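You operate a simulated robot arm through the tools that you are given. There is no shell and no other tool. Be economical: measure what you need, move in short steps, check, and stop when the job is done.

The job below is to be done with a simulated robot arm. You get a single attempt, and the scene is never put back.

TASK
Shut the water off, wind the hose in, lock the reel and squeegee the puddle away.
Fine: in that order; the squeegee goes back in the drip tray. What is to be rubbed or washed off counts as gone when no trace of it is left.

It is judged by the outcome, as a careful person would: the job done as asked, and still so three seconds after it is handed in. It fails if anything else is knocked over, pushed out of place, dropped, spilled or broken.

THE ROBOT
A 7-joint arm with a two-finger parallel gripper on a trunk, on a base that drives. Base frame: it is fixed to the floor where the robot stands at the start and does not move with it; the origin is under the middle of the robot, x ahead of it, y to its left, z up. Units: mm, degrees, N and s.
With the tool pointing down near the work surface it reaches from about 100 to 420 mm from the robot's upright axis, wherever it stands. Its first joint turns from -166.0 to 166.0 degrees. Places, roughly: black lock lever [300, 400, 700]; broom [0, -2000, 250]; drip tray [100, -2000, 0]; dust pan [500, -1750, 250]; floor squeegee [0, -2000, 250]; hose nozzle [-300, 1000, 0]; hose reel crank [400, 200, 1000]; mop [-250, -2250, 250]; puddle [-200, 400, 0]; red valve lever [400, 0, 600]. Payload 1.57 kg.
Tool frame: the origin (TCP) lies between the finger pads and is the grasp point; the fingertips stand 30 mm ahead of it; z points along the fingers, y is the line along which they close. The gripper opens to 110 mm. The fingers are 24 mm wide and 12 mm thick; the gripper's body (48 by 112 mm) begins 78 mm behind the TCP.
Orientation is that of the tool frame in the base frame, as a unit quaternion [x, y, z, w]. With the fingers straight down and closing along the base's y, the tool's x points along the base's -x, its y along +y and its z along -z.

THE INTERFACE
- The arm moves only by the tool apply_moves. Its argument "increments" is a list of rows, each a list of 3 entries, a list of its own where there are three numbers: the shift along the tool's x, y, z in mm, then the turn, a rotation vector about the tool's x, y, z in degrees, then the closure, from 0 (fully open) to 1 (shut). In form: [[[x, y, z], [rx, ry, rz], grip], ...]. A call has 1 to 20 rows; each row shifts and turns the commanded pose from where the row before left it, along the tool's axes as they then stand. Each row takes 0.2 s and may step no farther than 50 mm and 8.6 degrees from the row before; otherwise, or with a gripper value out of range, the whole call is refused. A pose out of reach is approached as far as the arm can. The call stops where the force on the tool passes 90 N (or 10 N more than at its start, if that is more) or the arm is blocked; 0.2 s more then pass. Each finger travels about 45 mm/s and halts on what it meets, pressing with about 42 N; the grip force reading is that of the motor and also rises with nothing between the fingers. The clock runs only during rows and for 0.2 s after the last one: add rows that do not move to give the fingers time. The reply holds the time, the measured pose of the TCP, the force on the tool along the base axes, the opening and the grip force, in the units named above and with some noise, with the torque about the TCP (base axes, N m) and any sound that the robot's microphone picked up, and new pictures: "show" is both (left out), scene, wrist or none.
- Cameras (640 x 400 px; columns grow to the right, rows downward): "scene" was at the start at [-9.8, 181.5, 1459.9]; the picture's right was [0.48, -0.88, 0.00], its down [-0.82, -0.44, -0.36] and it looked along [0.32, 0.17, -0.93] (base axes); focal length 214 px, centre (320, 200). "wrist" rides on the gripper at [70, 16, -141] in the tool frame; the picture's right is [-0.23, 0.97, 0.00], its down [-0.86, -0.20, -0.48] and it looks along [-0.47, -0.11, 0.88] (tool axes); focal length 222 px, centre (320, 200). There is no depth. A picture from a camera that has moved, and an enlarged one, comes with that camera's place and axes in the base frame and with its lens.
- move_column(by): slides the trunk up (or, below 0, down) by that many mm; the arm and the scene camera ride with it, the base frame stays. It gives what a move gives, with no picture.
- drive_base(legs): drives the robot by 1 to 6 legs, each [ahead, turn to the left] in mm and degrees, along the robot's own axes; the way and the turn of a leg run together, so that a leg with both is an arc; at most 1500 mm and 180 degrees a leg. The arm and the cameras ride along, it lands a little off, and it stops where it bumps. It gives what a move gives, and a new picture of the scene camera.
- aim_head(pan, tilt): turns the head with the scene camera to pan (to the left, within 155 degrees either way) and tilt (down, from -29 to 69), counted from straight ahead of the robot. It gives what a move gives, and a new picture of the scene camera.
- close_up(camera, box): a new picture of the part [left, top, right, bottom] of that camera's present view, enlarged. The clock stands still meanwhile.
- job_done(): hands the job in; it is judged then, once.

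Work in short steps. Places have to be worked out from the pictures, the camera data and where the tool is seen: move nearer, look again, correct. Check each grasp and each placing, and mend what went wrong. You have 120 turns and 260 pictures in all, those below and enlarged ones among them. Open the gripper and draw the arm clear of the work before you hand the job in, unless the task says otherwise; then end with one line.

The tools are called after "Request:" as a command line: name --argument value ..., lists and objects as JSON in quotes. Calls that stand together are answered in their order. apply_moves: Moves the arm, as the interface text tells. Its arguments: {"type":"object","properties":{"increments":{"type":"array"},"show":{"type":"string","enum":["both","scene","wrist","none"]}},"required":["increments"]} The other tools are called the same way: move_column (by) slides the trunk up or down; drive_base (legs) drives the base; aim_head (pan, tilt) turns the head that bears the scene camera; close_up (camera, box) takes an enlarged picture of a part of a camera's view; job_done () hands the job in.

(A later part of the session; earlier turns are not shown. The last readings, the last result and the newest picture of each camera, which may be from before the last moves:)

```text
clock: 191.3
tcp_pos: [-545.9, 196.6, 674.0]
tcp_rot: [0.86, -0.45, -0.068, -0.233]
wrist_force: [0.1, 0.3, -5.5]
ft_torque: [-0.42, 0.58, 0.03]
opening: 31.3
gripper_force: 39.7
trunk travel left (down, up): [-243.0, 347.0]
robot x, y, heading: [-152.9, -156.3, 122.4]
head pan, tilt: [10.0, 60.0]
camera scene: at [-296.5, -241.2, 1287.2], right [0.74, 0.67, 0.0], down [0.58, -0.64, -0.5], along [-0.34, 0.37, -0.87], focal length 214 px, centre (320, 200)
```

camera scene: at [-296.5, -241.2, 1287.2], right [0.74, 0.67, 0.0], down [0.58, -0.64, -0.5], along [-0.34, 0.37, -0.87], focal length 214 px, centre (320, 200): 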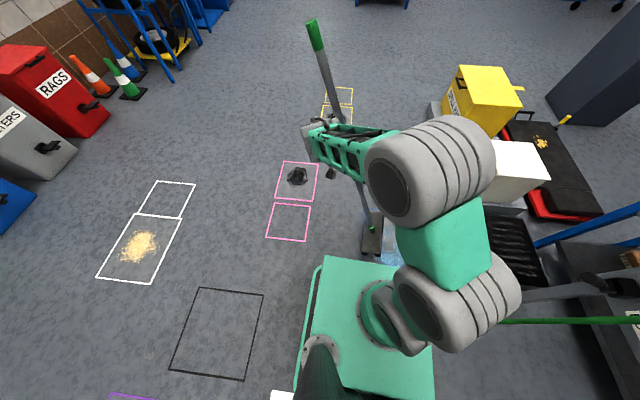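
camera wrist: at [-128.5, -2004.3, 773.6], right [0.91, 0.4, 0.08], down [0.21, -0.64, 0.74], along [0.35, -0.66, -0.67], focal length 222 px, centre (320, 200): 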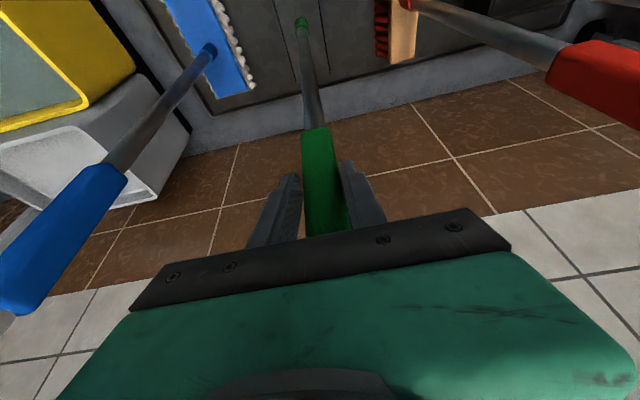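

The stick leans with the head to the right, as wanted. I lower to contact.

Request:
move_column --by -62

Request:
move_column --by -5

Request:
close_up --camera "scene" --box '[290, 160, 450, 280]'

```text
clock: 192.4
tcp_pos: [-545.6, 197.9, 613.8]
tcp_rot: [0.86, -0.449, -0.068, -0.231]
wrist_force: [-0.4, -0.4, -5.4]
ft_torque: [-0.4, 0.57, 0.02]
opening: 31.7
gripper_force: 39.5
trunk travel left (down, up): [-181.0, 409.0]
robot x, y, heading: [-153.6, -157.2, 122.3]
head pan, tilt: [10.0, 60.0]
```

```text
clock: 192.9
tcp_pos: [-546.0, 197.1, 607.7]
tcp_rot: [0.86, -0.45, -0.07, -0.232]
wrist_force: [-0.2, -2.6, 1.6]
ft_torque: [-0.62, 0.04, -0.23]
opening: 31.4
gripper_force: 40.4
trunk travel left (down, up): [-176.0, 414.0]
robot x, y, heading: [-153.9, -156.8, 122.3]
head pan, tilt: [10.0, 60.0]
```

```text
3.33 times, centred on (370, 220) of scene
camera zoom: at [-296.4, -241.7, 1220.3], right [0.74, 0.67, 0.0], down [0.58, -0.64, -0.5], along [-0.34, 0.37, -0.87], focal length 715 px, centre (153, 133)
```

zoom: 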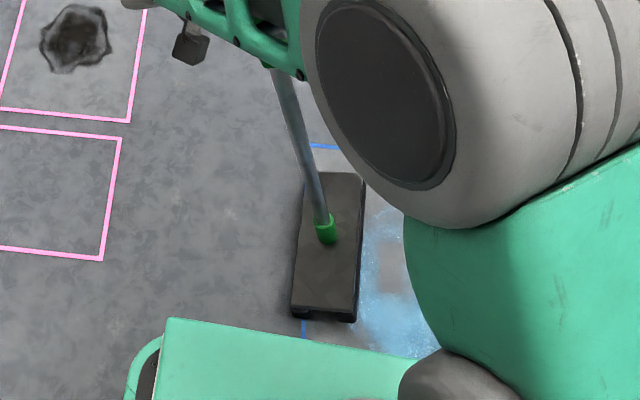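

Contact at 608 as predicted. I press 3 mm more and stroke right.

Request:
move_column --by -3

Request:
apply_moves --increments '[[[1.9, -18.8, 6.5], [0, 0, 0], 1], [[1.9, -18.8, 6.5], [0, 0, 0], 1], [[1.9, -18.8, 6.5], [0, 0, 0], 1], [[1.9, -18.8, 6.5], [0, 0, 0], 1], [[1.9, -18.8, 6.5], [0, 0, 0], 1], [[1.9, -18.8, 6.5], [0, 0, 0], 1], [[1.9, -18.8, 6.5], [0, 0, 0], 1], [[1.9, -18.8, 6.5], [0, 0, 0], 1], [[1.9, -18.8, 6.5], [0, 0, 0], 1], [[1.9, -18.8, 6.5], [0, 0, 0], 1], [[1.9, -18.8, 6.5], [0, 0, 0], 1], [[1.9, -18.8, 6.5], [0, 0, 0], 1], [[1.9, -18.8, 6.5], [0, 0, 0], 1], [[1.9, -18.8, 6.5], [0, 0, 0], 1], [[1.9, -18.8, 6.5], [0, 0, 0], 1], [[1.9, -18.8, 6.5], [0, 0, 0], 1], [[1.9, -18.8, 6.5], [0, 0, 0], 1], [[1.9, -18.8, 6.5], [0, 0, 0], 1]]' --show "none"

Request:
close_up --camera "scene" --box '[290, 130, 480, 280]'

```text
clock: 193.4
tcp_pos: [-546.8, 197.1, 607.5]
tcp_rot: [0.859, -0.45, -0.073, -0.232]
wrist_force: [-2.0, -8.9, 21.7]
ft_torque: [-0.27, -0.3, -0.34]
opening: 31.8
gripper_force: 40.0
trunk travel left (down, up): [-173.0, 417.0]
robot x, y, heading: [-154.6, -158.5, 122.7]
head pan, tilt: [10.0, 60.0]
```

```text
clock: 197.2
tcp_pos: [-242.1, 390.0, 604.0]
tcp_rot: [0.859, -0.45, -0.069, -0.232]
wrist_force: [0.4, 0.2, 0.3]
ft_torque: [-0.01, 0.0, -0.02]
opening: 0.1
gripper_force: 21.0
trunk travel left (down, up): [-173.0, 417.0]
robot x, y, heading: [-151.8, -157.9, 122.3]
head pan, tilt: [10.0, 60.0]
```

```text
2.67 times, centred on (385, 205) of scene
camera zoom: at [-296.7, -241.6, 1217.1], right [0.74, 0.67, 0.0], down [0.58, -0.64, -0.5], along [-0.34, 0.37, -0.87], focal length 572 px, centre (147, 187)
```

zoom: 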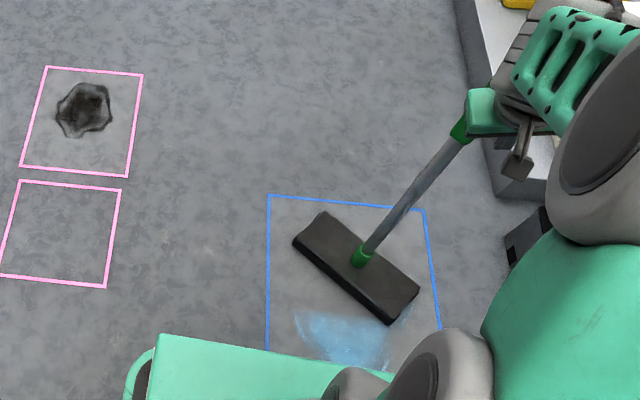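

The grip was lost, and time stands still now. I look at once from both cameras to see how the stick lies.

Request:
close_up --camera "wrist" --box '[0, 0, 640, 400]'

Request:
close_up --camera "scene" --box '[360, 60, 520, 260]'

Request:
close_up --camera "scene" --box '[0, 0, 640, 400]'

```text
1.00 times, centred on (320, 200) of wrist
camera zoom: at [-226.4, 265.4, 700.5], right [-0.92, -0.31, -0.25], down [-0.38, 0.51, 0.77], along [-0.11, 0.8, -0.59], focal length 222 px, centre (320, 200)
```

zoom: 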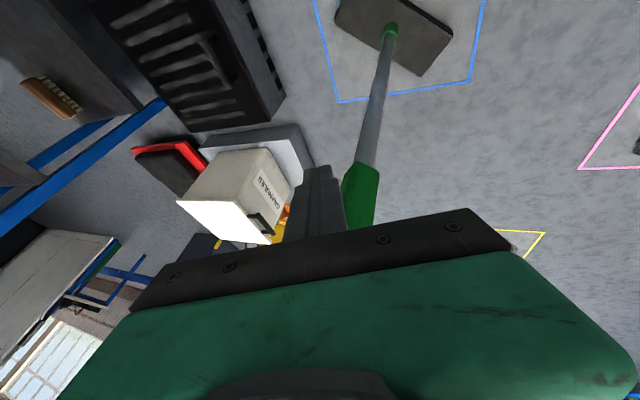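

```text
2.00 times, centred on (440, 160) of scene
camera zoom: at [-296.7, -241.6, 1217.1], right [0.74, 0.67, 0.0], down [0.58, -0.64, -0.5], along [-0.34, 0.37, -0.87], focal length 429 px, centre (80, 280)
```

zoom: 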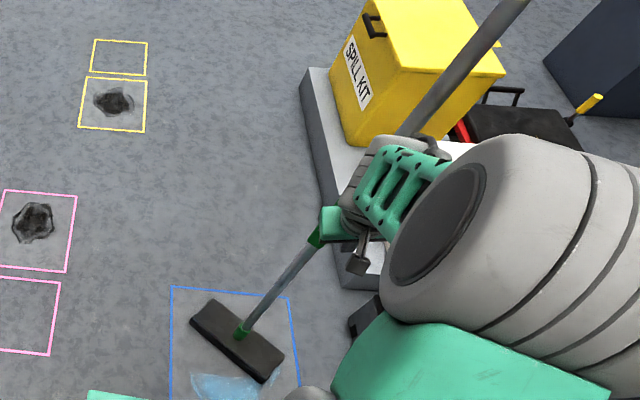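

```text
1.00 times, centred on (320, 200) of scene
camera zoom: at [-296.7, -241.6, 1217.1], right [0.74, 0.67, 0.0], down [0.58, -0.64, -0.5], along [-0.34, 0.37, -0.87], focal length 214 px, centre (320, 200)
```

zoom: 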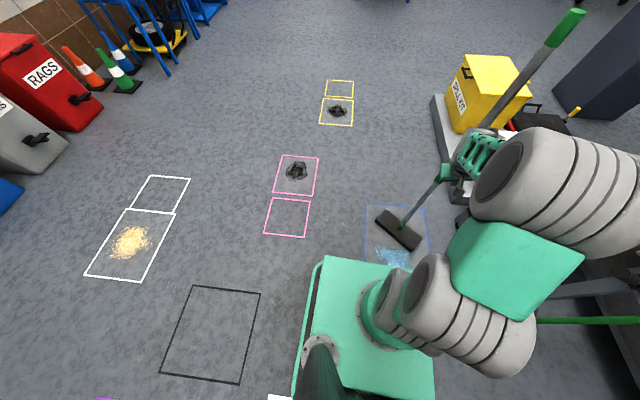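

The squeegee is standing upright by itself at about (-279,405..425), the tool just slipped off to its right; most of the puddle is gone, a strip on the near side remains. I back off, straighten the tool, open, turn it 28° left and line up for a new grip.

Request:
apply_moves --increments '[[[20, -0.3, -7], [0, 0, 0], 1], [[33, -0.5, -12], [0, 0, 0], 1], [[13, -0.2, -5], [-4.7, 0.1, 1.7], 1], [[0, 0, 0], [-4.7, 0.1, 1.7], 0.3], [[0, 0, 0], [-4.7, 0.1, 1.7], 0.3], [[0, 0, 0], [-4.7, 0.1, 1.7], 0.3], [[0, 0, 0], [-2.4, 0, -6.6], 0.3], [[0, 0, 0], [-2.4, 0, -6.6], 0.3], [[0, 0, 0], [-2.4, 0, -6.6], 0.3], [[0, 0, 0], [-2.4, 0, -6.6], 0.3]]' --show "both"

```text
clock: 199.4
tcp_pos: [-204.9, 330.8, 605.1]
tcp_rot: [0.95, -0.26, -0.169, -0.044]
wrist_force: [0.3, 1.0, 0.7]
ft_torque: [0.04, 0.02, -0.04]
opening: 76.8
gripper_force: 0.0
trunk travel left (down, up): [-173.0, 417.0]
robot x, y, heading: [-153.7, -160.7, 122.5]
head pan, tilt: [10.0, 60.0]
camera scene: at [-296.6, -241.6, 1217.2], right [0.74, 0.67, 0.0], down [0.58, -0.64, -0.5], along [-0.34, 0.37, -0.87], focal length 214 px, centre (320, 200)
camera wrist: at [-114.2, 259.1, 713.2], right [-0.68, -0.73, 0.08], down [-0.45, 0.5, 0.74], along [-0.58, 0.47, -0.67], focal length 222 px, centre (320, 200)
```

scene: 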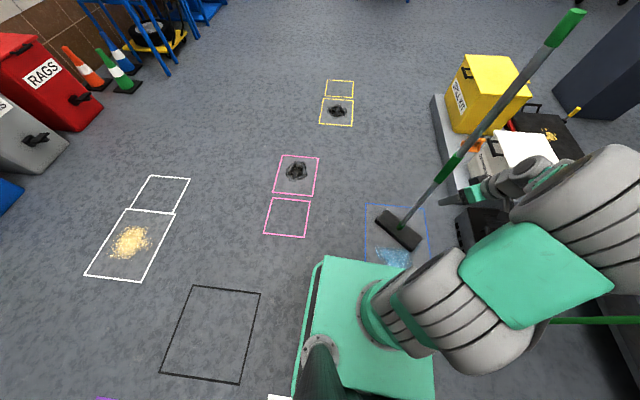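
wrist: 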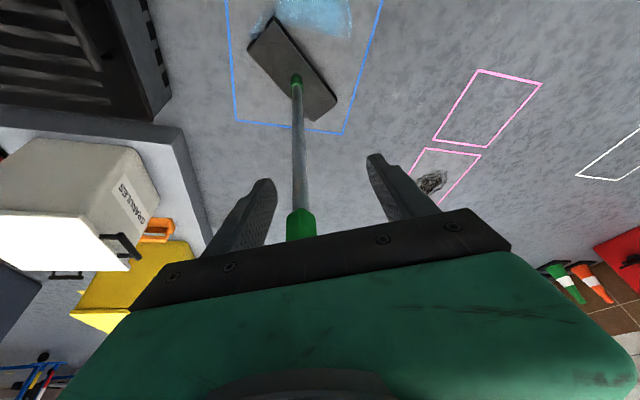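

It stands steadily. I shift right 43, forward 105 around the stick and close.

Request:
apply_moves --increments '[[[0, -22, 0], [0, 0, 0], 0.3], [[0, -21, 0], [0, 0, 0], 0.3], [[-24.7, 0, 8.9], [0, 0, 0], 0.3], [[-24.7, 0, 8.9], [0, 0, 0], 0.3], [[-24.7, 0, 8.9], [0, 0, 0], 0.3], [[-24.7, 0, 8.9], [0, 0, 0], 0.3], [[0, 0, 0], [0, 0, 0], 0.6], [[0, 0, 0], [0, 0, 0], 0.8], [[0, 0, 0], [0, 0, 0], 1], [[0, 0, 0], [0, 0, 0], 1], [[0, 0, 0], [0, 0, 0], 1]]' --show "both"

```text
clock: 201.8
tcp_pos: [-272.4, 421.3, 605.1]
tcp_rot: [0.95, -0.261, -0.169, -0.045]
wrist_force: [0.6, -0.9, 1.2]
ft_torque: [0.17, 0.03, -0.02]
opening: 37.2
gripper_force: 35.1
trunk travel left (down, up): [-173.0, 417.0]
robot x, y, heading: [-153.7, -157.4, 122.2]
head pan, tilt: [10.0, 60.0]
camera scene: at [-296.5, -241.6, 1217.2], right [0.74, 0.67, 0.0], down [0.58, -0.64, -0.5], along [-0.34, 0.37, -0.87], focal length 214 px, centre (320, 200)
camera wrist: at [-181.9, 349.4, 713.5], right [-0.68, -0.73, 0.08], down [-0.45, 0.5, 0.74], along [-0.58, 0.47, -0.67], focal length 222 px, centre (320, 200)
```

scene: 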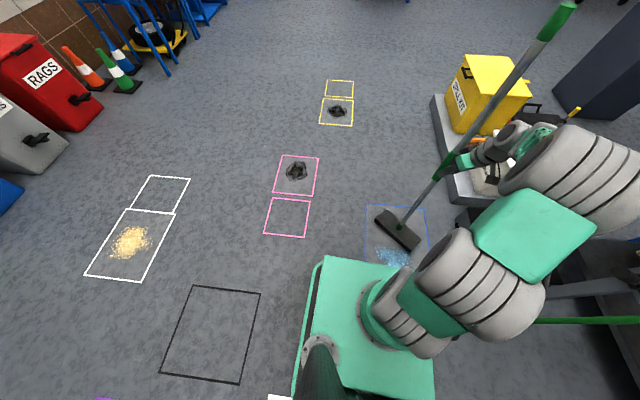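
wrist: 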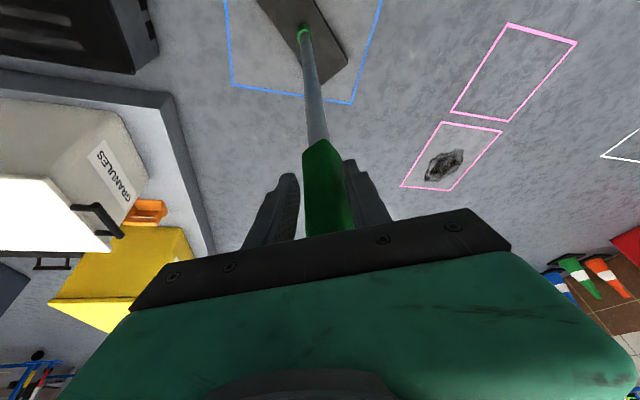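

Re-gripped. I lift, turn it so the head lies as before, carry it to the left of the remaining strip and lean it with the head leading right.

Request:
move_column --by 60

Request:
apply_moves --increments '[[[0, 0, 0], [2.62, 0, 7.24], 1], [[0, 0, 0], [2.62, 0, 7.24], 1], [[0, 0, 0], [2.62, 0, 7.24], 1], [[0, 0, 0], [2.62, 0, 7.24], 1], [[0, 0, 0], [2.62, 0, 7.24], 1], [[0, 0, 0], [2.62, 0, 7.24], 1], [[0, 0, 0], [2.62, 0, 7.24], 1], [[26.1, 27.4, -9.4], [0, 0, 0], 1], [[26.1, 27.4, -9.4], [0, 0, 0], 1], [[26.1, 27.4, -9.4], [0, 0, 0], 1], [[26.1, 27.4, -9.4], [0, 0, 0], 1], [[26.1, 27.4, -9.4], [0, 0, 0], 1], [[26.1, 27.4, -9.4], [0, 0, 0], 1], [[26.1, 27.4, -9.4], [0, 0, 0], 1], [[26.1, 27.4, -9.4], [0, 0, 0], 1], [[0, 0, 0], [4, -2.05, -1.44], 1], [[0, 0, 0], [4, -2.05, -1.44], 1], [[0, 0, 0], [4, -2.05, -1.44], 1], [[0, 0, 0], [4, -2.05, -1.44], 1]]' --show "scene"

Request:
close_up --camera "scene" --box '[290, 130, 480, 280]'

```text
clock: 202.8
tcp_pos: [-274.1, 420.8, 664.7]
tcp_rot: [0.949, -0.261, -0.169, -0.044]
wrist_force: [0.3, 0.9, -4.3]
ft_torque: [-0.03, -0.08, 0.0]
opening: 36.6
gripper_force: 41.8
trunk travel left (down, up): [-233.0, 357.0]
robot x, y, heading: [-154.1, -156.6, 122.4]
head pan, tilt: [10.0, 60.0]
```

```text
clock: 206.8
tcp_pos: [-469.9, 180.7, 666.5]
tcp_rot: [0.727, -0.627, -0.081, -0.268]
wrist_force: [0.7, 0.3, -6.1]
ft_torque: [-0.41, 0.54, 0.04]
opening: 35.9
gripper_force: 42.2
trunk travel left (down, up): [-233.0, 357.0]
robot x, y, heading: [-150.7, -159.8, 122.4]
head pan, tilt: [10.0, 60.0]
camera scene: at [-296.6, -241.3, 1277.2], right [0.74, 0.67, 0.0], down [0.58, -0.64, -0.5], along [-0.34, 0.37, -0.87], focal length 214 px, centre (320, 200)
```

scene: 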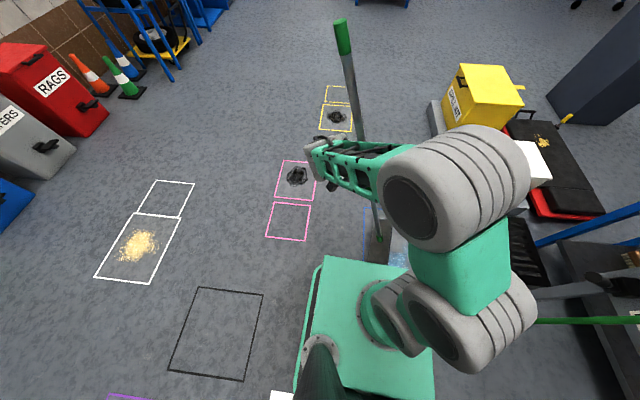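

```text
2.67 times, centred on (385, 205) of scene
camera zoom: at [-296.6, -241.3, 1277.2], right [0.74, 0.67, 0.0], down [0.58, -0.64, -0.5], along [-0.34, 0.37, -0.87], focal length 572 px, centre (147, 187)
```

zoom: 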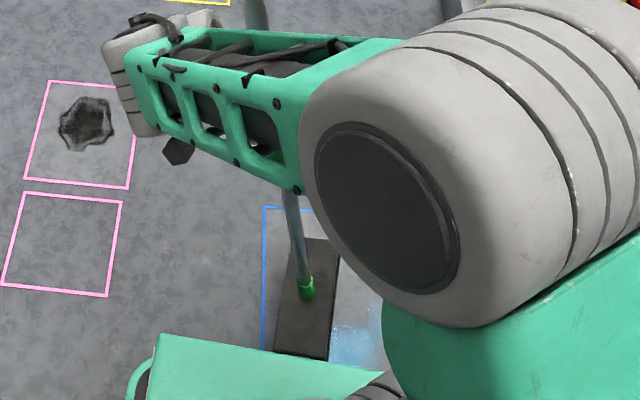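

Positioned well. I lower to light contact and check the force.

Request:
move_column --by -74

Request:
move_column --by -5

```text
clock: 207.9
tcp_pos: [-469.9, 179.6, 591.5]
tcp_rot: [0.726, -0.628, -0.082, -0.268]
wrist_force: [0.1, -0.8, -5.0]
ft_torque: [-0.4, 0.52, 0.02]
opening: 35.6
gripper_force: 42.0
trunk travel left (down, up): [-159.0, 431.0]
robot x, y, heading: [-156.3, -158.1, 122.6]
head pan, tilt: [10.0, 60.0]
```

```text
clock: 208.5
tcp_pos: [-470.6, 180.0, 589.0]
tcp_rot: [0.726, -0.628, -0.083, -0.267]
wrist_force: [0.1, -5.0, 11.9]
ft_torque: [-0.04, -0.55, -0.32]
opening: 35.9
gripper_force: 41.8
trunk travel left (down, up): [-154.0, 436.0]
robot x, y, heading: [-152.6, -157.1, 122.3]
head pan, tilt: [10.0, 60.0]
```

Contact with ~17 N. I stroke right.

Request:
apply_moves --increments '[[[-5.8, -16.9, 8.9], [0, 0, 0], 1], [[-5.8, -16.9, 8.9], [0, 0, 0], 1], [[-5.8, -16.9, 8.9], [0, 0, 0], 1], [[-5.8, -16.9, 8.9], [0, 0, 0], 1], [[-5.8, -16.9, 8.9], [0, 0, 0], 1], [[-5.8, -16.9, 8.9], [0, 0, 0], 1], [[-5.8, -16.9, 8.9], [0, 0, 0], 1], [[-5.8, -16.9, 8.9], [0, 0, 0], 1], [[-5.8, -16.9, 8.9], [0, 0, 0], 1], [[-5.8, -16.9, 8.9], [0, 0, 0], 1]]' --show "scene"

Request:
close_up --camera "scene" --box '[310, 150, 480, 280]'

```text
clock: 210.7
tcp_pos: [-301.4, 287.6, 592.4]
tcp_rot: [0.724, -0.628, -0.088, -0.27]
wrist_force: [1.2, -12.5, 63.7]
ft_torque: [1.29, 0.55, 0.08]
opening: 38.5
gripper_force: 42.2
trunk travel left (down, up): [-154.0, 436.0]
robot x, y, heading: [-156.5, -158.8, 122.2]
head pan, tilt: [10.0, 60.0]
camera scene: at [-295.7, -245.5, 1198.3], right [0.74, 0.67, 0.0], down [0.58, -0.64, -0.5], along [-0.34, 0.37, -0.86], focal length 214 px, centre (320, 200)
```

scene: 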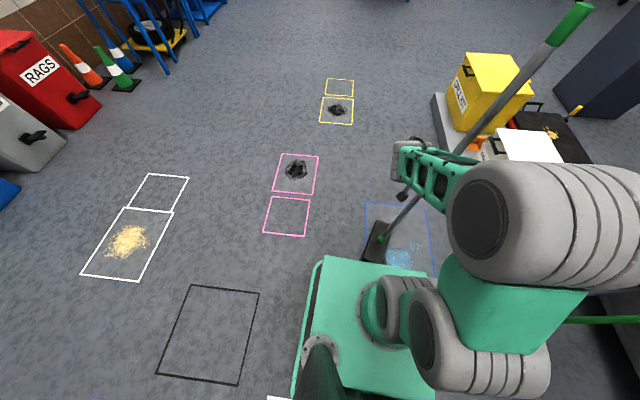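

```text
3.08 times, centred on (395, 215) of scene
camera zoom: at [-295.7, -245.5, 1198.3], right [0.74, 0.67, 0.0], down [0.58, -0.64, -0.5], along [-0.34, 0.37, -0.86], focal length 660 px, centre (89, 154)
```

zoom: 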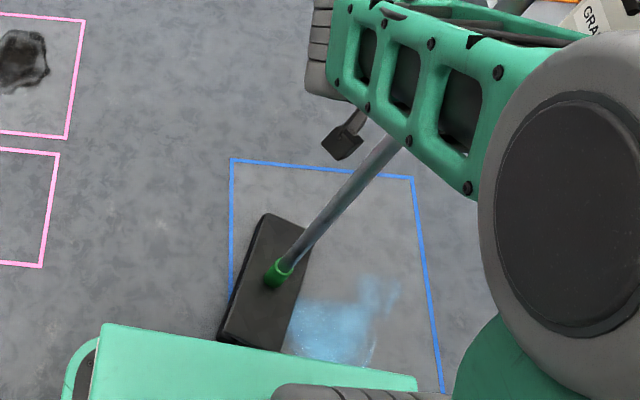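

The stick swung past upright and now presses 68 N with the head just left of what remains. I straighten the tool to regain grip margin while dragging on right 140 mm.

Request:
apply_moves --increments '[[[-5.8, -16.9, 8.9], [-4, 2.05, 1.44], 1], [[-6.4, -17.3, 7.4], [-4, 2.05, 1.44], 1], [[-7, -17.6, 5.9], [-4, 2.05, 1.44], 1], [[-7.6, -17.8, 4.4], [-4, 2.05, 1.44], 1], [[-8.2, -18, 3], [0, 0, 0], 1], [[-8.2, -18, 3], [0, 0, 0], 1]]' --show "none"

Request:
close_up --camera "scene" --box '[310, 130, 500, 280]'

```text
clock: 212.1
tcp_pos: [-198.6, 348.1, 588.3]
tcp_rot: [0.728, -0.663, -0.13, -0.116]
wrist_force: [6.3, -4.8, 39.9]
ft_torque: [0.53, 0.99, 0.09]
opening: 35.9
gripper_force: 42.1
trunk travel left (down, up): [-154.0, 436.0]
robot x, y, heading: [-153.8, -157.7, 122.6]
head pan, tilt: [10.0, 60.0]
```

```text
2.67 times, centred on (405, 205) of scene
camera zoom: at [-296.1, -244.1, 1197.8], right [0.74, 0.67, 0.0], down [0.58, -0.64, -0.5], along [-0.34, 0.37, -0.86], focal length 572 px, centre (93, 187)
```

zoom: 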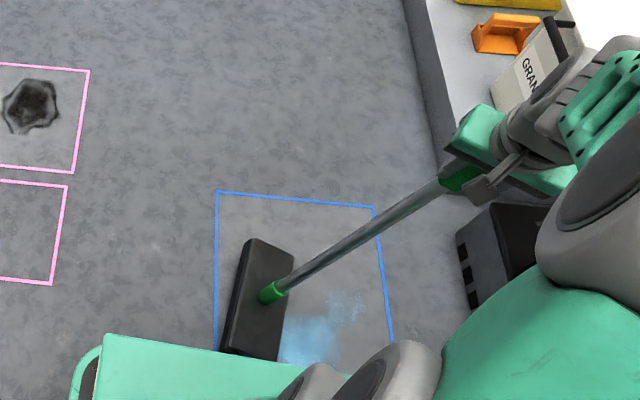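

The head lags but the remnant is shrinking. I ease 3 mm and drag on another 100.

Request:
move_column --by 3

Request:
apply_moves --increments '[[[-8.2, -18, 3], [0, 0, 0], 1], [[-8.2, -18, 3], [0, 0, 0], 1], [[-8.2, -18, 3], [0, 0, 0], 1], [[-8.2, -18, 3], [0, 0, 0], 1], [[-8.2, -18, 3], [0, 0, 0], 1]]' --show "none"

Request:
close_up --camera "scene" --box '[310, 130, 500, 280]'

```text
clock: 212.6
tcp_pos: [-198.4, 345.8, 587.9]
tcp_rot: [0.729, -0.663, -0.128, -0.113]
wrist_force: [3.8, -2.5, 22.5]
ft_torque: [0.46, 0.29, 0.06]
opening: 35.9
gripper_force: 42.1
trunk travel left (down, up): [-157.0, 433.0]
robot x, y, heading: [-154.2, -154.8, 122.3]
head pan, tilt: [10.0, 60.0]
```

```text
clock: 213.8
tcp_pos: [-113.8, 400.3, 588.0]
tcp_rot: [0.728, -0.664, -0.129, -0.114]
wrist_force: [0.3, 0.5, -4.6]
ft_torque: [0.25, -0.51, 0.03]
opening: 35.5
gripper_force: 42.1
trunk travel left (down, up): [-157.0, 433.0]
robot x, y, heading: [-155.7, -158.0, 122.4]
head pan, tilt: [10.0, 60.0]
```

```text
2.67 times, centred on (405, 205) of scene
camera zoom: at [-296.8, -241.4, 1201.2], right [0.74, 0.67, 0.0], down [0.58, -0.64, -0.5], along [-0.34, 0.37, -0.87], focal length 572 px, centre (93, 187)
```

zoom: 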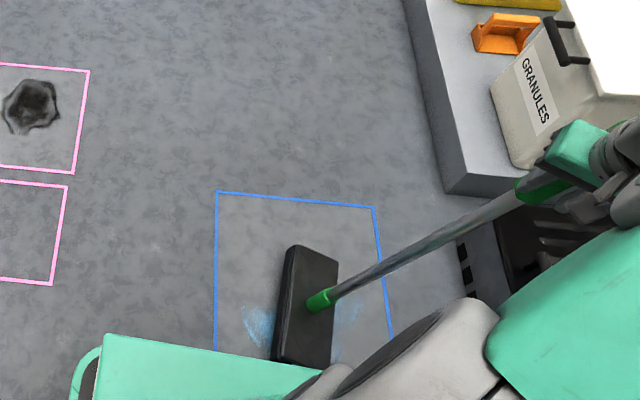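

Only small remnants are left on both sides of the head. I press again and stroke left over the left one.

Request:
move_column --by -5

Request:
apply_moves --increments '[[[8.2, 18, -3], [0, 0, 0], 1], [[8.2, 18, -3], [0, 0, 0], 1], [[8.2, 18, -3], [0, 0, 0], 1], [[8.2, 18, -3], [0, 0, 0], 1], [[8.2, 18, -3], [0, 0, 0], 1], [[8.2, 18, -3], [0, 0, 0], 1], [[8.2, 18, -3], [0, 0, 0], 1], [[8.2, 18, -3], [0, 0, 0], 1], [[8.2, 18, -3], [0, 0, 0], 1], [[8.2, 18, -3], [0, 0, 0], 1], [[8.2, 18, -3], [0, 0, 0], 1], [[8.2, 18, -3], [0, 0, 0], 1], [[8.2, 18, -3], [0, 0, 0], 1]]' --show "none"

Request:
close_up --camera "scene" --box '[310, 130, 500, 280]'

```text
clock: 214.3
tcp_pos: [-112.8, 401.6, 587.1]
tcp_rot: [0.728, -0.662, -0.132, -0.118]
wrist_force: [3.6, -1.4, 20.0]
ft_torque: [0.41, 0.62, 0.06]
opening: 35.1
gripper_force: 42.2
trunk travel left (down, up): [-152.0, 438.0]
robot x, y, heading: [-150.1, -156.2, 122.6]
head pan, tilt: [10.0, 60.0]
```

```text
clock: 217.2
tcp_pos: [-335.2, 262.7, 582.0]
tcp_rot: [0.729, -0.663, -0.126, -0.113]
wrist_force: [-0.1, -0.4, -4.9]
ft_torque: [-0.12, 0.16, -0.01]
opening: 34.5
gripper_force: 42.0
trunk travel left (down, up): [-152.0, 438.0]
robot x, y, heading: [-155.4, -157.4, 122.4]
head pan, tilt: [10.0, 60.0]
```

```text
2.67 times, centred on (405, 205) of scene
camera zoom: at [-296.6, -241.3, 1195.8], right [0.74, 0.68, 0.0], down [0.58, -0.64, -0.5], along [-0.34, 0.37, -0.87], focal length 572 px, centre (93, 187)
```

zoom: 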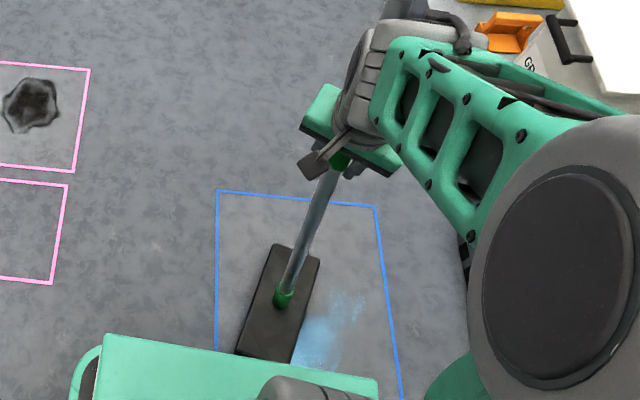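

What remains is a patch right of the head. The head again leads for a right stroke; I press 6 mm and stroke right 280 mm, unloading at the end.

Request:
move_column --by -6

Request:
apply_moves --increments '[[[-8.2, -18, 3], [0, 0, 0], 1], [[-8.2, -18, 3], [0, 0, 0], 1], [[-8.2, -18, 3], [0, 0, 0], 1], [[-8.2, -18, 3], [0, 0, 0], 1], [[-8.2, -18, 3], [0, 0, 0], 1], [[-8.2, -18, 3], [0, 0, 0], 1], [[-8.2, -18, 3], [0, 0, 0], 1], [[-8.2, -18, 3], [0, 0, 0], 1], [[-8.2, -18, 3], [0, 0, 0], 1], [[-8.2, -18, 3], [0, 0, 0], 1], [[-8.2, -18, 3], [0, 0, 0], 1], [[-8.2, -18, 3], [0, 0, 0], 1], [[-8.2, -18, 3], [0, 0, 0], 1], [[-8.2, -18, 3], [0, 0, 0], 1]]' --show "none"

Request:
close_up --camera "scene" --box '[310, 130, 500, 280]'

```text
clock: 217.7
tcp_pos: [-335.7, 266.1, 582.4]
tcp_rot: [0.727, -0.664, -0.131, -0.115]
wrist_force: [4.4, -5.7, 22.8]
ft_torque: [0.21, -1.36, -0.4]
opening: 34.0
gripper_force: 41.9
trunk travel left (down, up): [-146.0, 444.0]
robot x, y, heading: [-155.7, -156.6, 122.6]
head pan, tilt: [10.0, 60.0]
```

```text
clock: 220.7
tcp_pos: [-95.8, 409.0, 575.3]
tcp_rot: [0.728, -0.664, -0.128, -0.113]
wrist_force: [2.3, 1.7, -6.2]
ft_torque: [-0.38, -1.28, -0.59]
opening: 15.2
gripper_force: 26.0
trunk travel left (down, up): [-146.0, 444.0]
robot x, y, heading: [-155.0, -155.9, 122.3]
head pan, tilt: [10.0, 60.0]
```

```text
2.67 times, centred on (405, 205) of scene
camera zoom: at [-296.8, -241.4, 1189.8], right [0.74, 0.67, 0.0], down [0.58, -0.64, -0.5], along [-0.34, 0.37, -0.87], focal length 572 px, centre (93, 187)
```

zoom: 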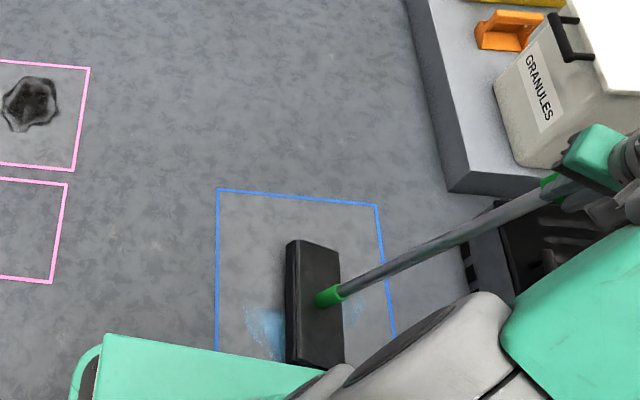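

The grip is slipping at the pad edge. I open so that the squeegee rights itself, and look.

Request:
apply_moves --increments '[[[0, 0, 0], [0, 0, 0], 0.6], [[6, 10, -2], [0, 0, 0], 0.3], [[8.2, 18, -3], [0, 0, 0], 0.2], [[8.2, 18, -3], [0, 0, 0], 0.2], [[8.2, 18, -3], [0, 0, 0], 0.2], [[8.2, 18, -3], [0, 0, 0], 0.2]]' --show "both"

Request:
close_up --camera "scene" --box '[310, 130, 500, 280]'

```text
clock: 222.1
tcp_pos: [-174.7, 361.5, 576.7]
tcp_rot: [0.729, -0.663, -0.128, -0.113]
wrist_force: [-0.1, -0.1, 0.5]
ft_torque: [0.03, -0.02, -0.01]
opening: 88.1
gripper_force: 0.1
trunk travel left (down, up): [-146.0, 444.0]
robot x, y, heading: [-159.2, -156.9, 122.3]
head pan, tilt: [10.0, 60.0]
camera scene: at [-296.5, -241.5, 1190.2], right [0.74, 0.67, 0.0], down [0.58, -0.64, -0.5], along [-0.34, 0.37, -0.87], focal length 214 px, centre (320, 200)
camera wrist: at [-178.3, 247.1, 686.0], right [-0.99, 0.12, 0.08], down [0.14, 0.66, 0.74], along [0.04, 0.74, -0.67], focal length 222 px, centre (320, 200)
```

scene: 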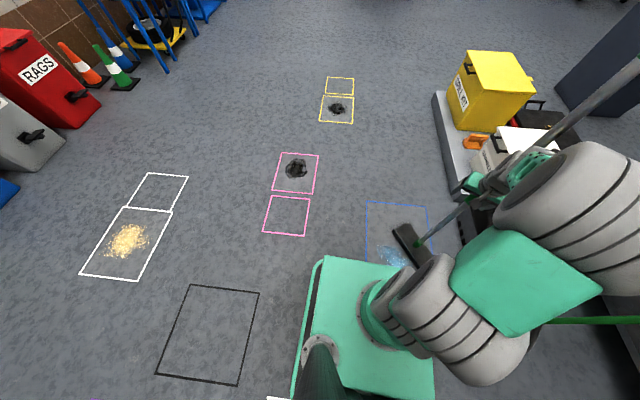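
wrist: 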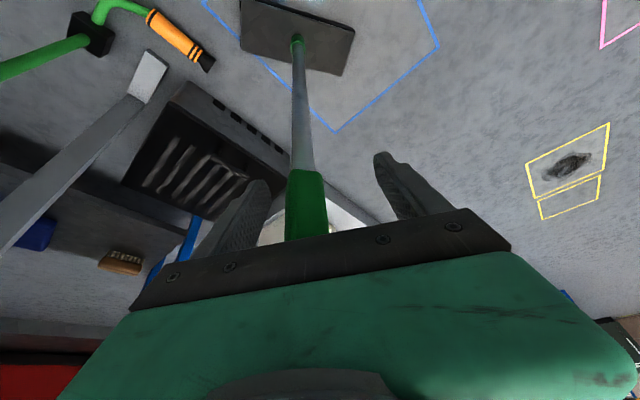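

```text
2.67 times, centred on (405, 205) of scene
camera zoom: at [-296.5, -241.5, 1190.2], right [0.74, 0.67, 0.0], down [0.58, -0.64, -0.5], along [-0.34, 0.37, -0.87], focal length 572 px, centre (93, 187)
```

zoom: 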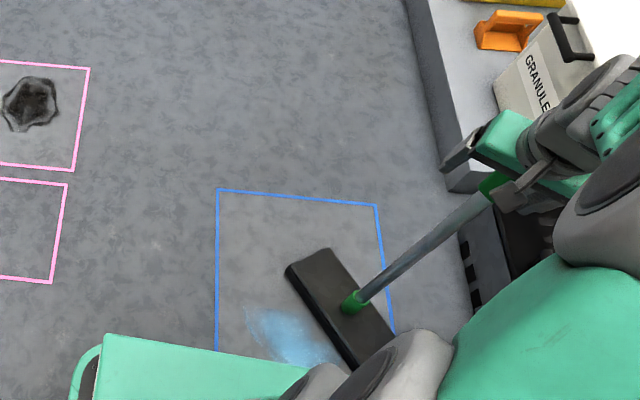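

It stands upright between the fingers again; a strip at y≈230–320 remains. For a firmer hold I'll re-grip lower with the tool aligned to the head: back off, turn, lower the trunk, and approach.

Request:
apply_moves --increments '[[[28, 0, -10], [0, 0, 0], 0.2], [[28, 0, -10], [0, 0, 0], 0.2], [[0, 0, 0], [-2.6, 0, -7.1], 0.2], [[0, 0, 0], [-2.6, 0, -7.1], 0.2], [[0, 0, 0], [-2.6, 0, -7.1], 0.2], [[0, 0, 0], [-2.6, 0, -7.1], 0.2], [[0, 0, 0], [-2.6, 0, -7.1], 0.2], [[0, 0, 0], [-2.6, 0, -7.1], 0.2], [[0, 0, 0], [-2.6, 0, -7.1], 0.2], [[0, 0, 0], [-2.6, 0, -7.1], 0.2], [[12.5, -35, -4.5], [0, 0, 0], 0.2], [[12.5, -35, -4.5], [0, 0, 0], 0.2], [[12.5, -35, -4.5], [0, 0, 0], 0.2]]' --show "none"

Request:
move_column --by -120

Request:
apply_moves --increments '[[[0, 0, 0], [0, 0, 0], 0.2]]' --show "both"

```text
clock: 224.9
tcp_pos: [-88.9, 383.5, 576.7]
tcp_rot: [0.963, -0.205, -0.172, -0.034]
wrist_force: [0.2, -0.2, 0.1]
ft_torque: [0.0, -0.03, 0.0]
opening: 88.0
gripper_force: 0.0
trunk travel left (down, up): [-146.0, 444.0]
robot x, y, heading: [-153.9, -152.9, 122.6]
head pan, tilt: [10.0, 60.0]
```

```text
clock: 226.4
tcp_pos: [-88.7, 383.8, 456.6]
tcp_rot: [0.963, -0.207, -0.172, -0.034]
wrist_force: [-0.6, 0.3, 0.6]
ft_torque: [0.01, -0.01, -0.02]
opening: 87.9
gripper_force: 0.1
trunk travel left (down, up): [-26.0, 564.0]
robot x, y, heading: [-153.5, -153.4, 122.3]
head pan, tilt: [10.0, 60.0]
```

```text
clock: 226.8
tcp_pos: [-89.7, 381.4, 456.2]
tcp_rot: [0.963, -0.207, -0.172, -0.034]
wrist_force: [0.1, -0.2, -0.1]
ft_torque: [-0.04, -0.03, 0.01]
opening: 88.2
gripper_force: 0.1
trunk travel left (down, up): [-26.0, 564.0]
robot x, y, heading: [-155.5, -156.9, 122.5]
head pan, tilt: [10.0, 60.0]
camera scene: at [-296.6, -241.5, 1070.2], right [0.74, 0.67, 0.0], down [0.58, -0.64, -0.5], along [-0.34, 0.37, -0.87], focal length 214 px, centre (320, 200)
camera wrist: at [10.0, 321.7, 564.7], right [-0.59, -0.8, 0.09], down [-0.5, 0.45, 0.74], along [-0.63, 0.4, -0.66], focal length 222 px, centre (320, 200)
```

scene: 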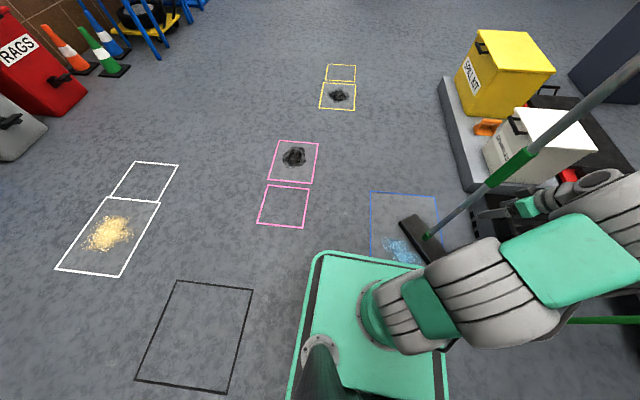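
wrist: 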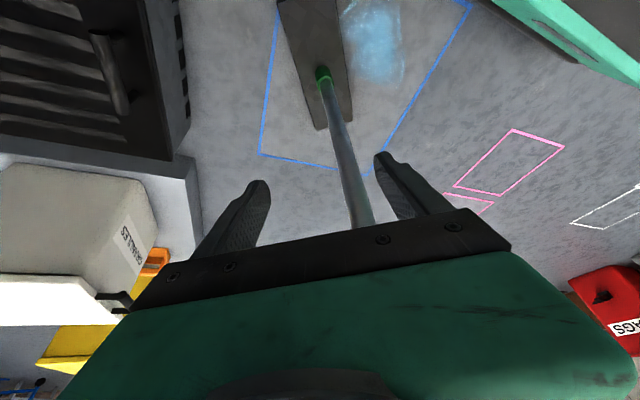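

The stick is between the fingers at (-163,386). I go lower (z≈330), forward around it, close, lift, turn it back in line and carry it to the left of the strip.

Request:
apply_moves --increments '[[[14.3, 12, 39.5], [0, 0, 0], 0.2], [[14.3, 13, 39.5], [0, 0, 0], 0.2], [[14.3, 0, 39.5], [0, 0, 0], 0.2], [[-22, 0, 8], [0, 0, 0], 0.2], [[-22, 0, 8], [0, 0, 0], 0.3], [[-20, 0, 7.2], [0, 0, 0], 0.4], [[0, 0, 0], [0, 0, 0], 0.7], [[0, 0, 0], [0, 0, 0], 1], [[0, 0, 0], [0, 0, 0], 1], [[0, 0, 0], [0, 0, 0], 1], [[0, 0, 0], [0, 0, 0], 1]]' --show "wrist"

Request:
move_column --by 60

Request:
apply_moves --increments '[[[0, 0, 0], [2.3, 0, 6.4], 1], [[0, 0, 0], [2.3, 0, 6.4], 1], [[0, 0, 0], [2.3, 0, 6.4], 1], [[0, 0, 0], [2.3, 0, 6.4], 1], [[0, 0, 0], [2.3, 0, 6.4], 1], [[0, 41, 0], [0, 0, 0], 1], [[0, 41, 0], [0, 0, 0], 1], [[0, 41, 0], [0, 0, 0], 1], [[0, 41, 0], [0, 0, 0], 1], [[0, 41, 0], [0, 0, 0], 1], [[0, 41, 0], [0, 0, 0], 1]]' --show "scene"

Request:
close_up --camera "scene" --box '[310, 130, 500, 280]'

```text
clock: 229.2
tcp_pos: [-162.5, 386.7, 330.6]
tcp_rot: [0.963, -0.207, -0.171, -0.033]
wrist_force: [0.3, -0.3, 0.9]
ft_torque: [0.23, -0.13, -0.1]
opening: 23.1
gripper_force: 35.5
trunk travel left (down, up): [-26.0, 564.0]
robot x, y, heading: [-151.8, -154.9, 122.4]
head pan, tilt: [10.0, 60.0]
camera wrist: at [-63.5, 326.4, 438.8], right [-0.59, -0.8, 0.09], down [-0.5, 0.45, 0.74], along [-0.63, 0.4, -0.66], focal length 222 px, centre (320, 200)
```

wrist: 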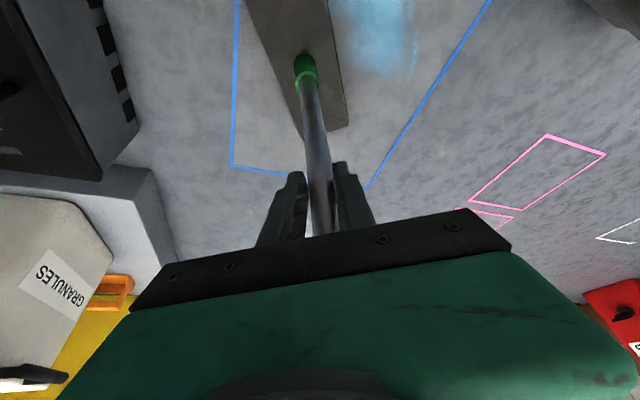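

```text
clock: 230.2
tcp_pos: [-163.1, 386.3, 390.1]
tcp_rot: [0.963, -0.206, -0.172, -0.033]
wrist_force: [-0.6, 0.6, -4.7]
ft_torque: [0.01, -0.07, 0.0]
opening: 23.4
gripper_force: 35.8
trunk travel left (down, up): [-86.0, 504.0]
robot x, y, heading: [-154.8, -159.9, 122.4]
head pan, tilt: [10.0, 60.0]
```

```text
clock: 232.6
tcp_pos: [-370.8, 256.6, 394.4]
tcp_rot: [0.861, -0.479, -0.153, -0.079]
wrist_force: [-0.4, -0.1, -5.7]
ft_torque: [-0.08, 0.06, -0.01]
opening: 22.8
gripper_force: 35.5
trunk travel left (down, up): [-86.0, 504.0]
robot x, y, heading: [-154.9, -160.1, 122.0]
head pan, tilt: [10.0, 60.0]
camera scene: at [-296.6, -241.3, 1130.2], right [0.74, 0.67, 0.0], down [0.58, -0.64, -0.5], along [-0.34, 0.37, -0.87], focal length 214 px, centre (320, 200)
```

scene: 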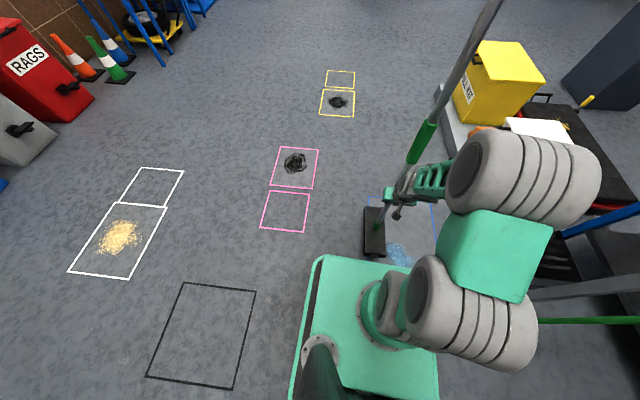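

```text
2.67 times, centred on (405, 205) of scene
camera zoom: at [-296.6, -241.3, 1130.2], right [0.74, 0.67, 0.0], down [0.58, -0.64, -0.5], along [-0.34, 0.37, -0.87], focal length 572 px, centre (93, 187)
```

zoom: 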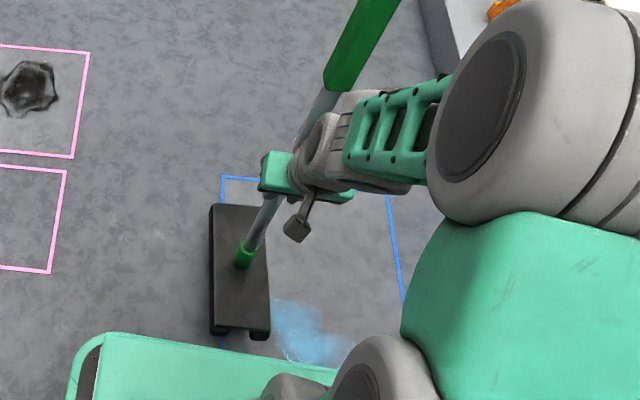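

Low firm grip works. I lean it 12° with the head leading, lower to a light press and stroke right across the strip.

Request:
apply_moves --increments '[[[9.4, 30, -3.4], [0, 0, 0], 1], [[0, 25, 0], [0, 0, 0], 1], [[0, 0, 0], [5.6, -0.15, -2.05], 1], [[0, 0, 0], [5.6, -0.15, -2.05], 1]]' --show "none"

Request:
move_column --by -60

Request:
move_column --by -3

Request:
apply_moves --increments '[[[1.4, -19.6, 3.9], [0, 0, 0], 1], [[1.4, -19.6, 3.9], [0, 0, 0], 1], [[1.4, -19.6, 3.9], [0, 0, 0], 1], [[1.4, -19.6, 3.9], [0, 0, 0], 1], [[1.4, -19.6, 3.9], [0, 0, 0], 1], [[1.4, -19.6, 3.9], [0, 0, 0], 1], [[1.4, -19.6, 3.9], [0, 0, 0], 1], [[1.4, -19.6, 3.9], [0, 0, 0], 1], [[1.4, -19.6, 3.9], [0, 0, 0], 1], [[1.4, -19.6, 3.9], [0, 0, 0], 1], [[1.4, -19.6, 3.9], [0, 0, 0], 1], [[1.4, -19.6, 3.9], [0, 0, 0], 1], [[1.4, -19.6, 3.9], [0, 0, 0], 1], [[1.4, -19.6, 3.9], [0, 0, 0], 1], [[1.4, -19.6, 3.9], [0, 0, 0], 1], [[1.4, -19.6, 3.9], [0, 0, 0], 1]]' --show "scene"

Request:
close_up --camera "scene" --box '[310, 130, 500, 280]'

```text
clock: 233.6
tcp_pos: [-412.7, 219.9, 393.8]
tcp_rot: [0.865, -0.461, -0.105, -0.17]
wrist_force: [-0.1, -0.5, -5.5]
ft_torque: [-0.17, 0.08, 0.0]
opening: 22.9
gripper_force: 35.5
trunk travel left (down, up): [-86.0, 504.0]
robot x, y, heading: [-152.5, -155.9, 122.1]
head pan, tilt: [10.0, 60.0]
```

```text
clock: 234.6
tcp_pos: [-411.6, 221.8, 337.6]
tcp_rot: [0.863, -0.462, -0.109, -0.172]
wrist_force: [5.9, -5.3, 20.9]
ft_torque: [0.99, -0.12, -0.29]
opening: 23.2
gripper_force: 35.4
trunk travel left (down, up): [-26.0, 564.0]
robot x, y, heading: [-156.4, -158.0, 122.9]
head pan, tilt: [10.0, 60.0]
```

```text
clock: 235.1
tcp_pos: [-413.0, 220.3, 332.9]
tcp_rot: [0.864, -0.461, -0.108, -0.172]
wrist_force: [7.4, -9.2, 37.7]
ft_torque: [1.37, 0.33, -0.15]
opening: 23.6
gripper_force: 35.1
trunk travel left (down, up): [-23.0, 567.0]
robot x, y, heading: [-157.7, -156.2, 122.5]
head pan, tilt: [10.0, 60.0]
```

```text
clock: 238.5
tcp_pos: [-140.6, 389.0, 328.1]
tcp_rot: [0.865, -0.46, -0.105, -0.17]
wrist_force: [-0.4, 0.2, -5.6]
ft_torque: [-0.12, 0.02, -0.02]
opening: 23.2
gripper_force: 35.8
trunk travel left (down, up): [-23.0, 567.0]
robot x, y, heading: [-153.2, -158.0, 122.3]
head pan, tilt: [10.0, 60.0]
camera scene: at [-296.7, -241.3, 1067.2], right [0.74, 0.67, 0.0], down [0.58, -0.64, -0.5], along [-0.34, 0.37, -0.87], focal length 214 px, centre (320, 200)
```

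scene: 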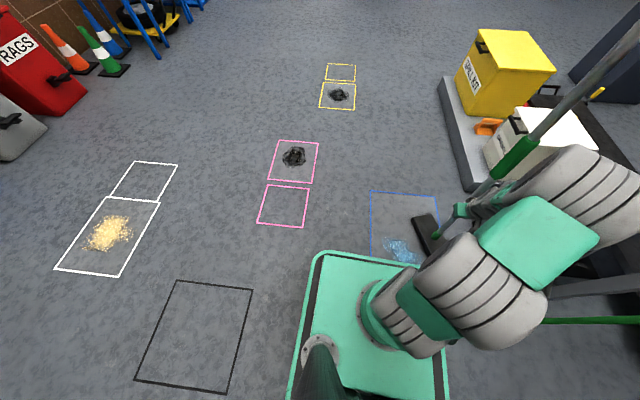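

```text
2.67 times, centred on (405, 205) of scene
camera zoom: at [-296.7, -241.3, 1067.2], right [0.74, 0.67, 0.0], down [0.58, -0.64, -0.5], along [-0.34, 0.37, -0.87], focal length 572 px, centre (93, 187)
```

zoom: 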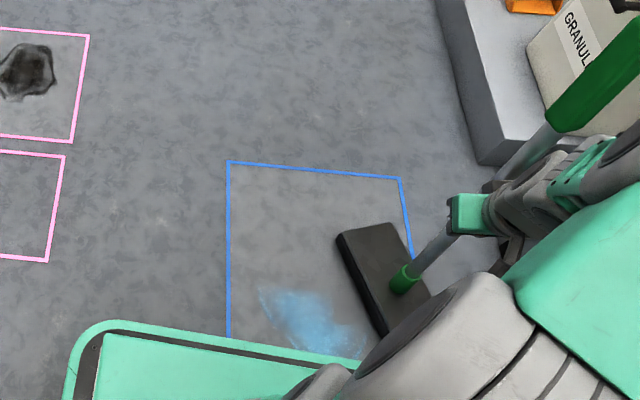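

The stroke passed without cleaning the near strip: the head's near end most likely rides on the robot's own base. I lift, back the base 110 mm, and stroke left over the strip with the lean reversed.

Request:
move_column --by 40

Request:
drive_base --legs '[[-110, 0]]'

Request:
apply_moves --increments '[[[-42, 0, 15], [0, 0, 0], 1], [[0, 0, 0], [-5.6, 0.15, 2.05], 1], [[0, 0, 0], [-5.6, 0.15, 2.05], 1], [[0, 0, 0], [-5.6, 0.15, 2.05], 1], [[0, 0, 0], [-5.6, 0.15, 2.05], 1]]' --show "none"

Request:
move_column --by -37

Request:
apply_moves --increments '[[[1.4, 19.6, 3.9], [0, 0, 0], 1], [[1.4, 19.6, 3.9], [0, 0, 0], 1], [[1.4, 19.6, 3.9], [0, 0, 0], 1], [[1.4, 19.6, 3.9], [0, 0, 0], 1], [[1.4, 19.6, 3.9], [0, 0, 0], 1], [[1.4, 19.6, 3.9], [0, 0, 0], 1], [[1.7, 19.6, 4.8], [0, 0, 0], 1], [[1.7, 19.6, 4.8], [0, 0, 0], 1], [[1.7, 19.6, 4.8], [0, 0, 0], 1], [[1.7, 19.6, 4.8], [0, 0, 0], 1], [[1.7, 19.6, 4.8], [0, 0, 0], 1], [[1.7, 19.6, 4.8], [0, 0, 0], 1], [[1.7, 19.6, 4.8], [0, 0, 0], 1], [[1.7, 19.6, 4.8], [0, 0, 0], 1], [[1.4, 19.6, 3.9], [0, 0, 0], 1], [[1.4, 19.6, 3.9], [0, 0, 0], 1], [[1.4, 19.6, 3.9], [0, 0, 0], 1], [[1.4, 19.6, 3.9], [0, 0, 0], 1], [[1.4, 19.6, 3.9], [0, 0, 0], 1]]' --show "scene"

Request:
close_up --camera "scene" --box '[310, 120, 500, 270]'

```text
clock: 239.3
tcp_pos: [-140.7, 389.2, 368.9]
tcp_rot: [0.865, -0.461, -0.106, -0.169]
wrist_force: [-0.2, 0.0, -4.6]
ft_torque: [-0.11, 0.05, 0.0]
opening: 23.1
gripper_force: 35.5
trunk travel left (down, up): [-63.0, 527.0]
robot x, y, heading: [-153.7, -159.0, 122.3]
head pan, tilt: [10.0, 60.0]
```

```text
clock: 240.5
tcp_pos: [-83.0, 295.5, 369.2]
tcp_rot: [0.865, -0.46, -0.106, -0.169]
wrist_force: [0.0, -0.4, -5.1]
ft_torque: [-0.13, 0.05, 0.0]
opening: 23.1
gripper_force: 35.6
trunk travel left (down, up): [-63.0, 527.0]
robot x, y, heading: [-96.7, -250.2, 122.4]
head pan, tilt: [10.0, 60.0]
camera scene: at [-236.8, -333.8, 1107.2], right [0.74, 0.67, 0.0], down [0.58, -0.64, -0.5], along [-0.34, 0.37, -0.87], focal length 214 px, centre (320, 200)
```

scene: 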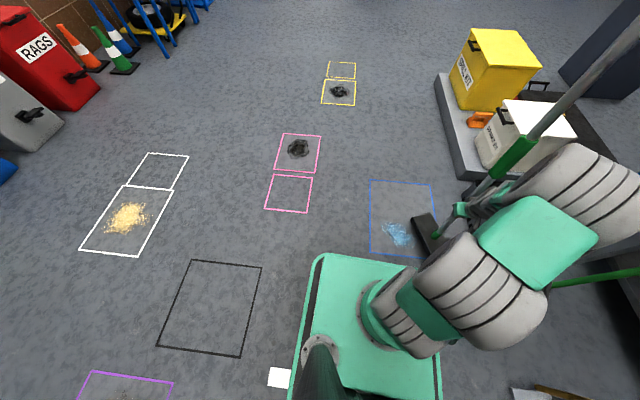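

```text
clock: 241.7
tcp_pos: [-104.9, 333.7, 369.2]
tcp_rot: [0.848, -0.491, -0.2, 0.012]
wrist_force: [-0.7, 0.3, -5.3]
ft_torque: [0.03, -0.23, -0.02]
opening: 22.1
gripper_force: 34.3
trunk travel left (down, up): [-63.0, 527.0]
robot x, y, heading: [-94.0, -244.1, 122.3]
head pan, tilt: [10.0, 60.0]
```

```text
clock: 242.6
tcp_pos: [-105.8, 333.7, 330.5]
tcp_rot: [0.847, -0.492, -0.2, 0.012]
wrist_force: [-0.3, 1.4, -3.2]
ft_torque: [0.14, -0.11, -0.02]
opening: 22.1
gripper_force: 35.0
trunk travel left (down, up): [-26.0, 564.0]
robot x, y, heading: [-91.3, -253.7, 122.5]
head pan, tilt: [10.0, 60.0]
```

```text
clock: 246.6
tcp_pos: [-431.9, 130.5, 327.7]
tcp_rot: [0.847, -0.492, -0.2, 0.012]
wrist_force: [0.2, -0.8, -5.5]
ft_torque: [-0.05, -0.15, -0.01]
opening: 21.0
gripper_force: 33.9
trunk travel left (down, up): [-26.0, 564.0]
robot x, y, heading: [-95.0, -247.3, 122.3]
head pan, tilt: [10.0, 60.0]
camera scene: at [-237.0, -333.9, 1070.2], right [0.74, 0.67, 0.0], down [0.58, -0.64, -0.5], along [-0.34, 0.37, -0.87], focal length 214 px, centre (320, 200)
```

scene: 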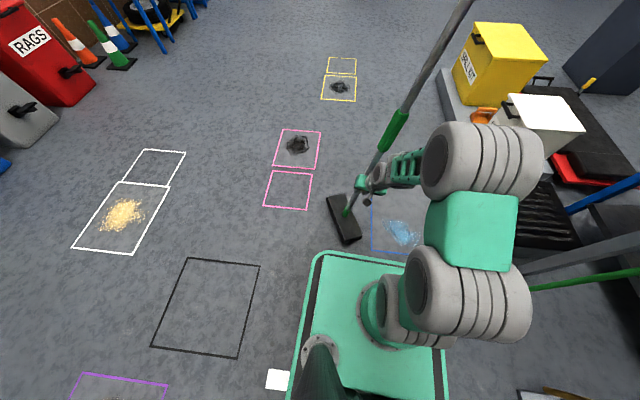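

```text
2.67 times, centred on (405, 195) of scene
camera zoom: at [-237.0, -333.9, 1070.2], right [0.74, 0.67, 0.0], down [0.58, -0.64, -0.5], along [-0.34, 0.37, -0.87], focal length 572 px, centre (93, 213)
```

zoom: 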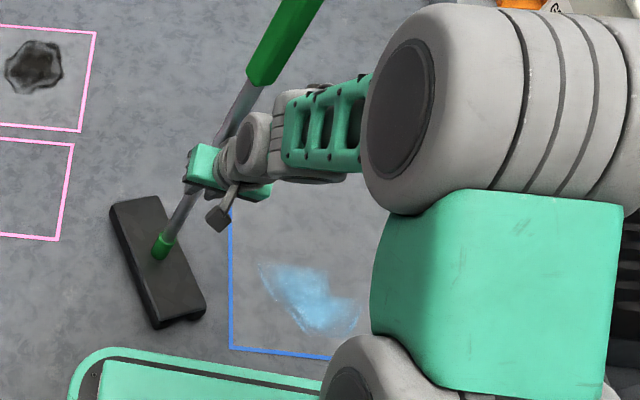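

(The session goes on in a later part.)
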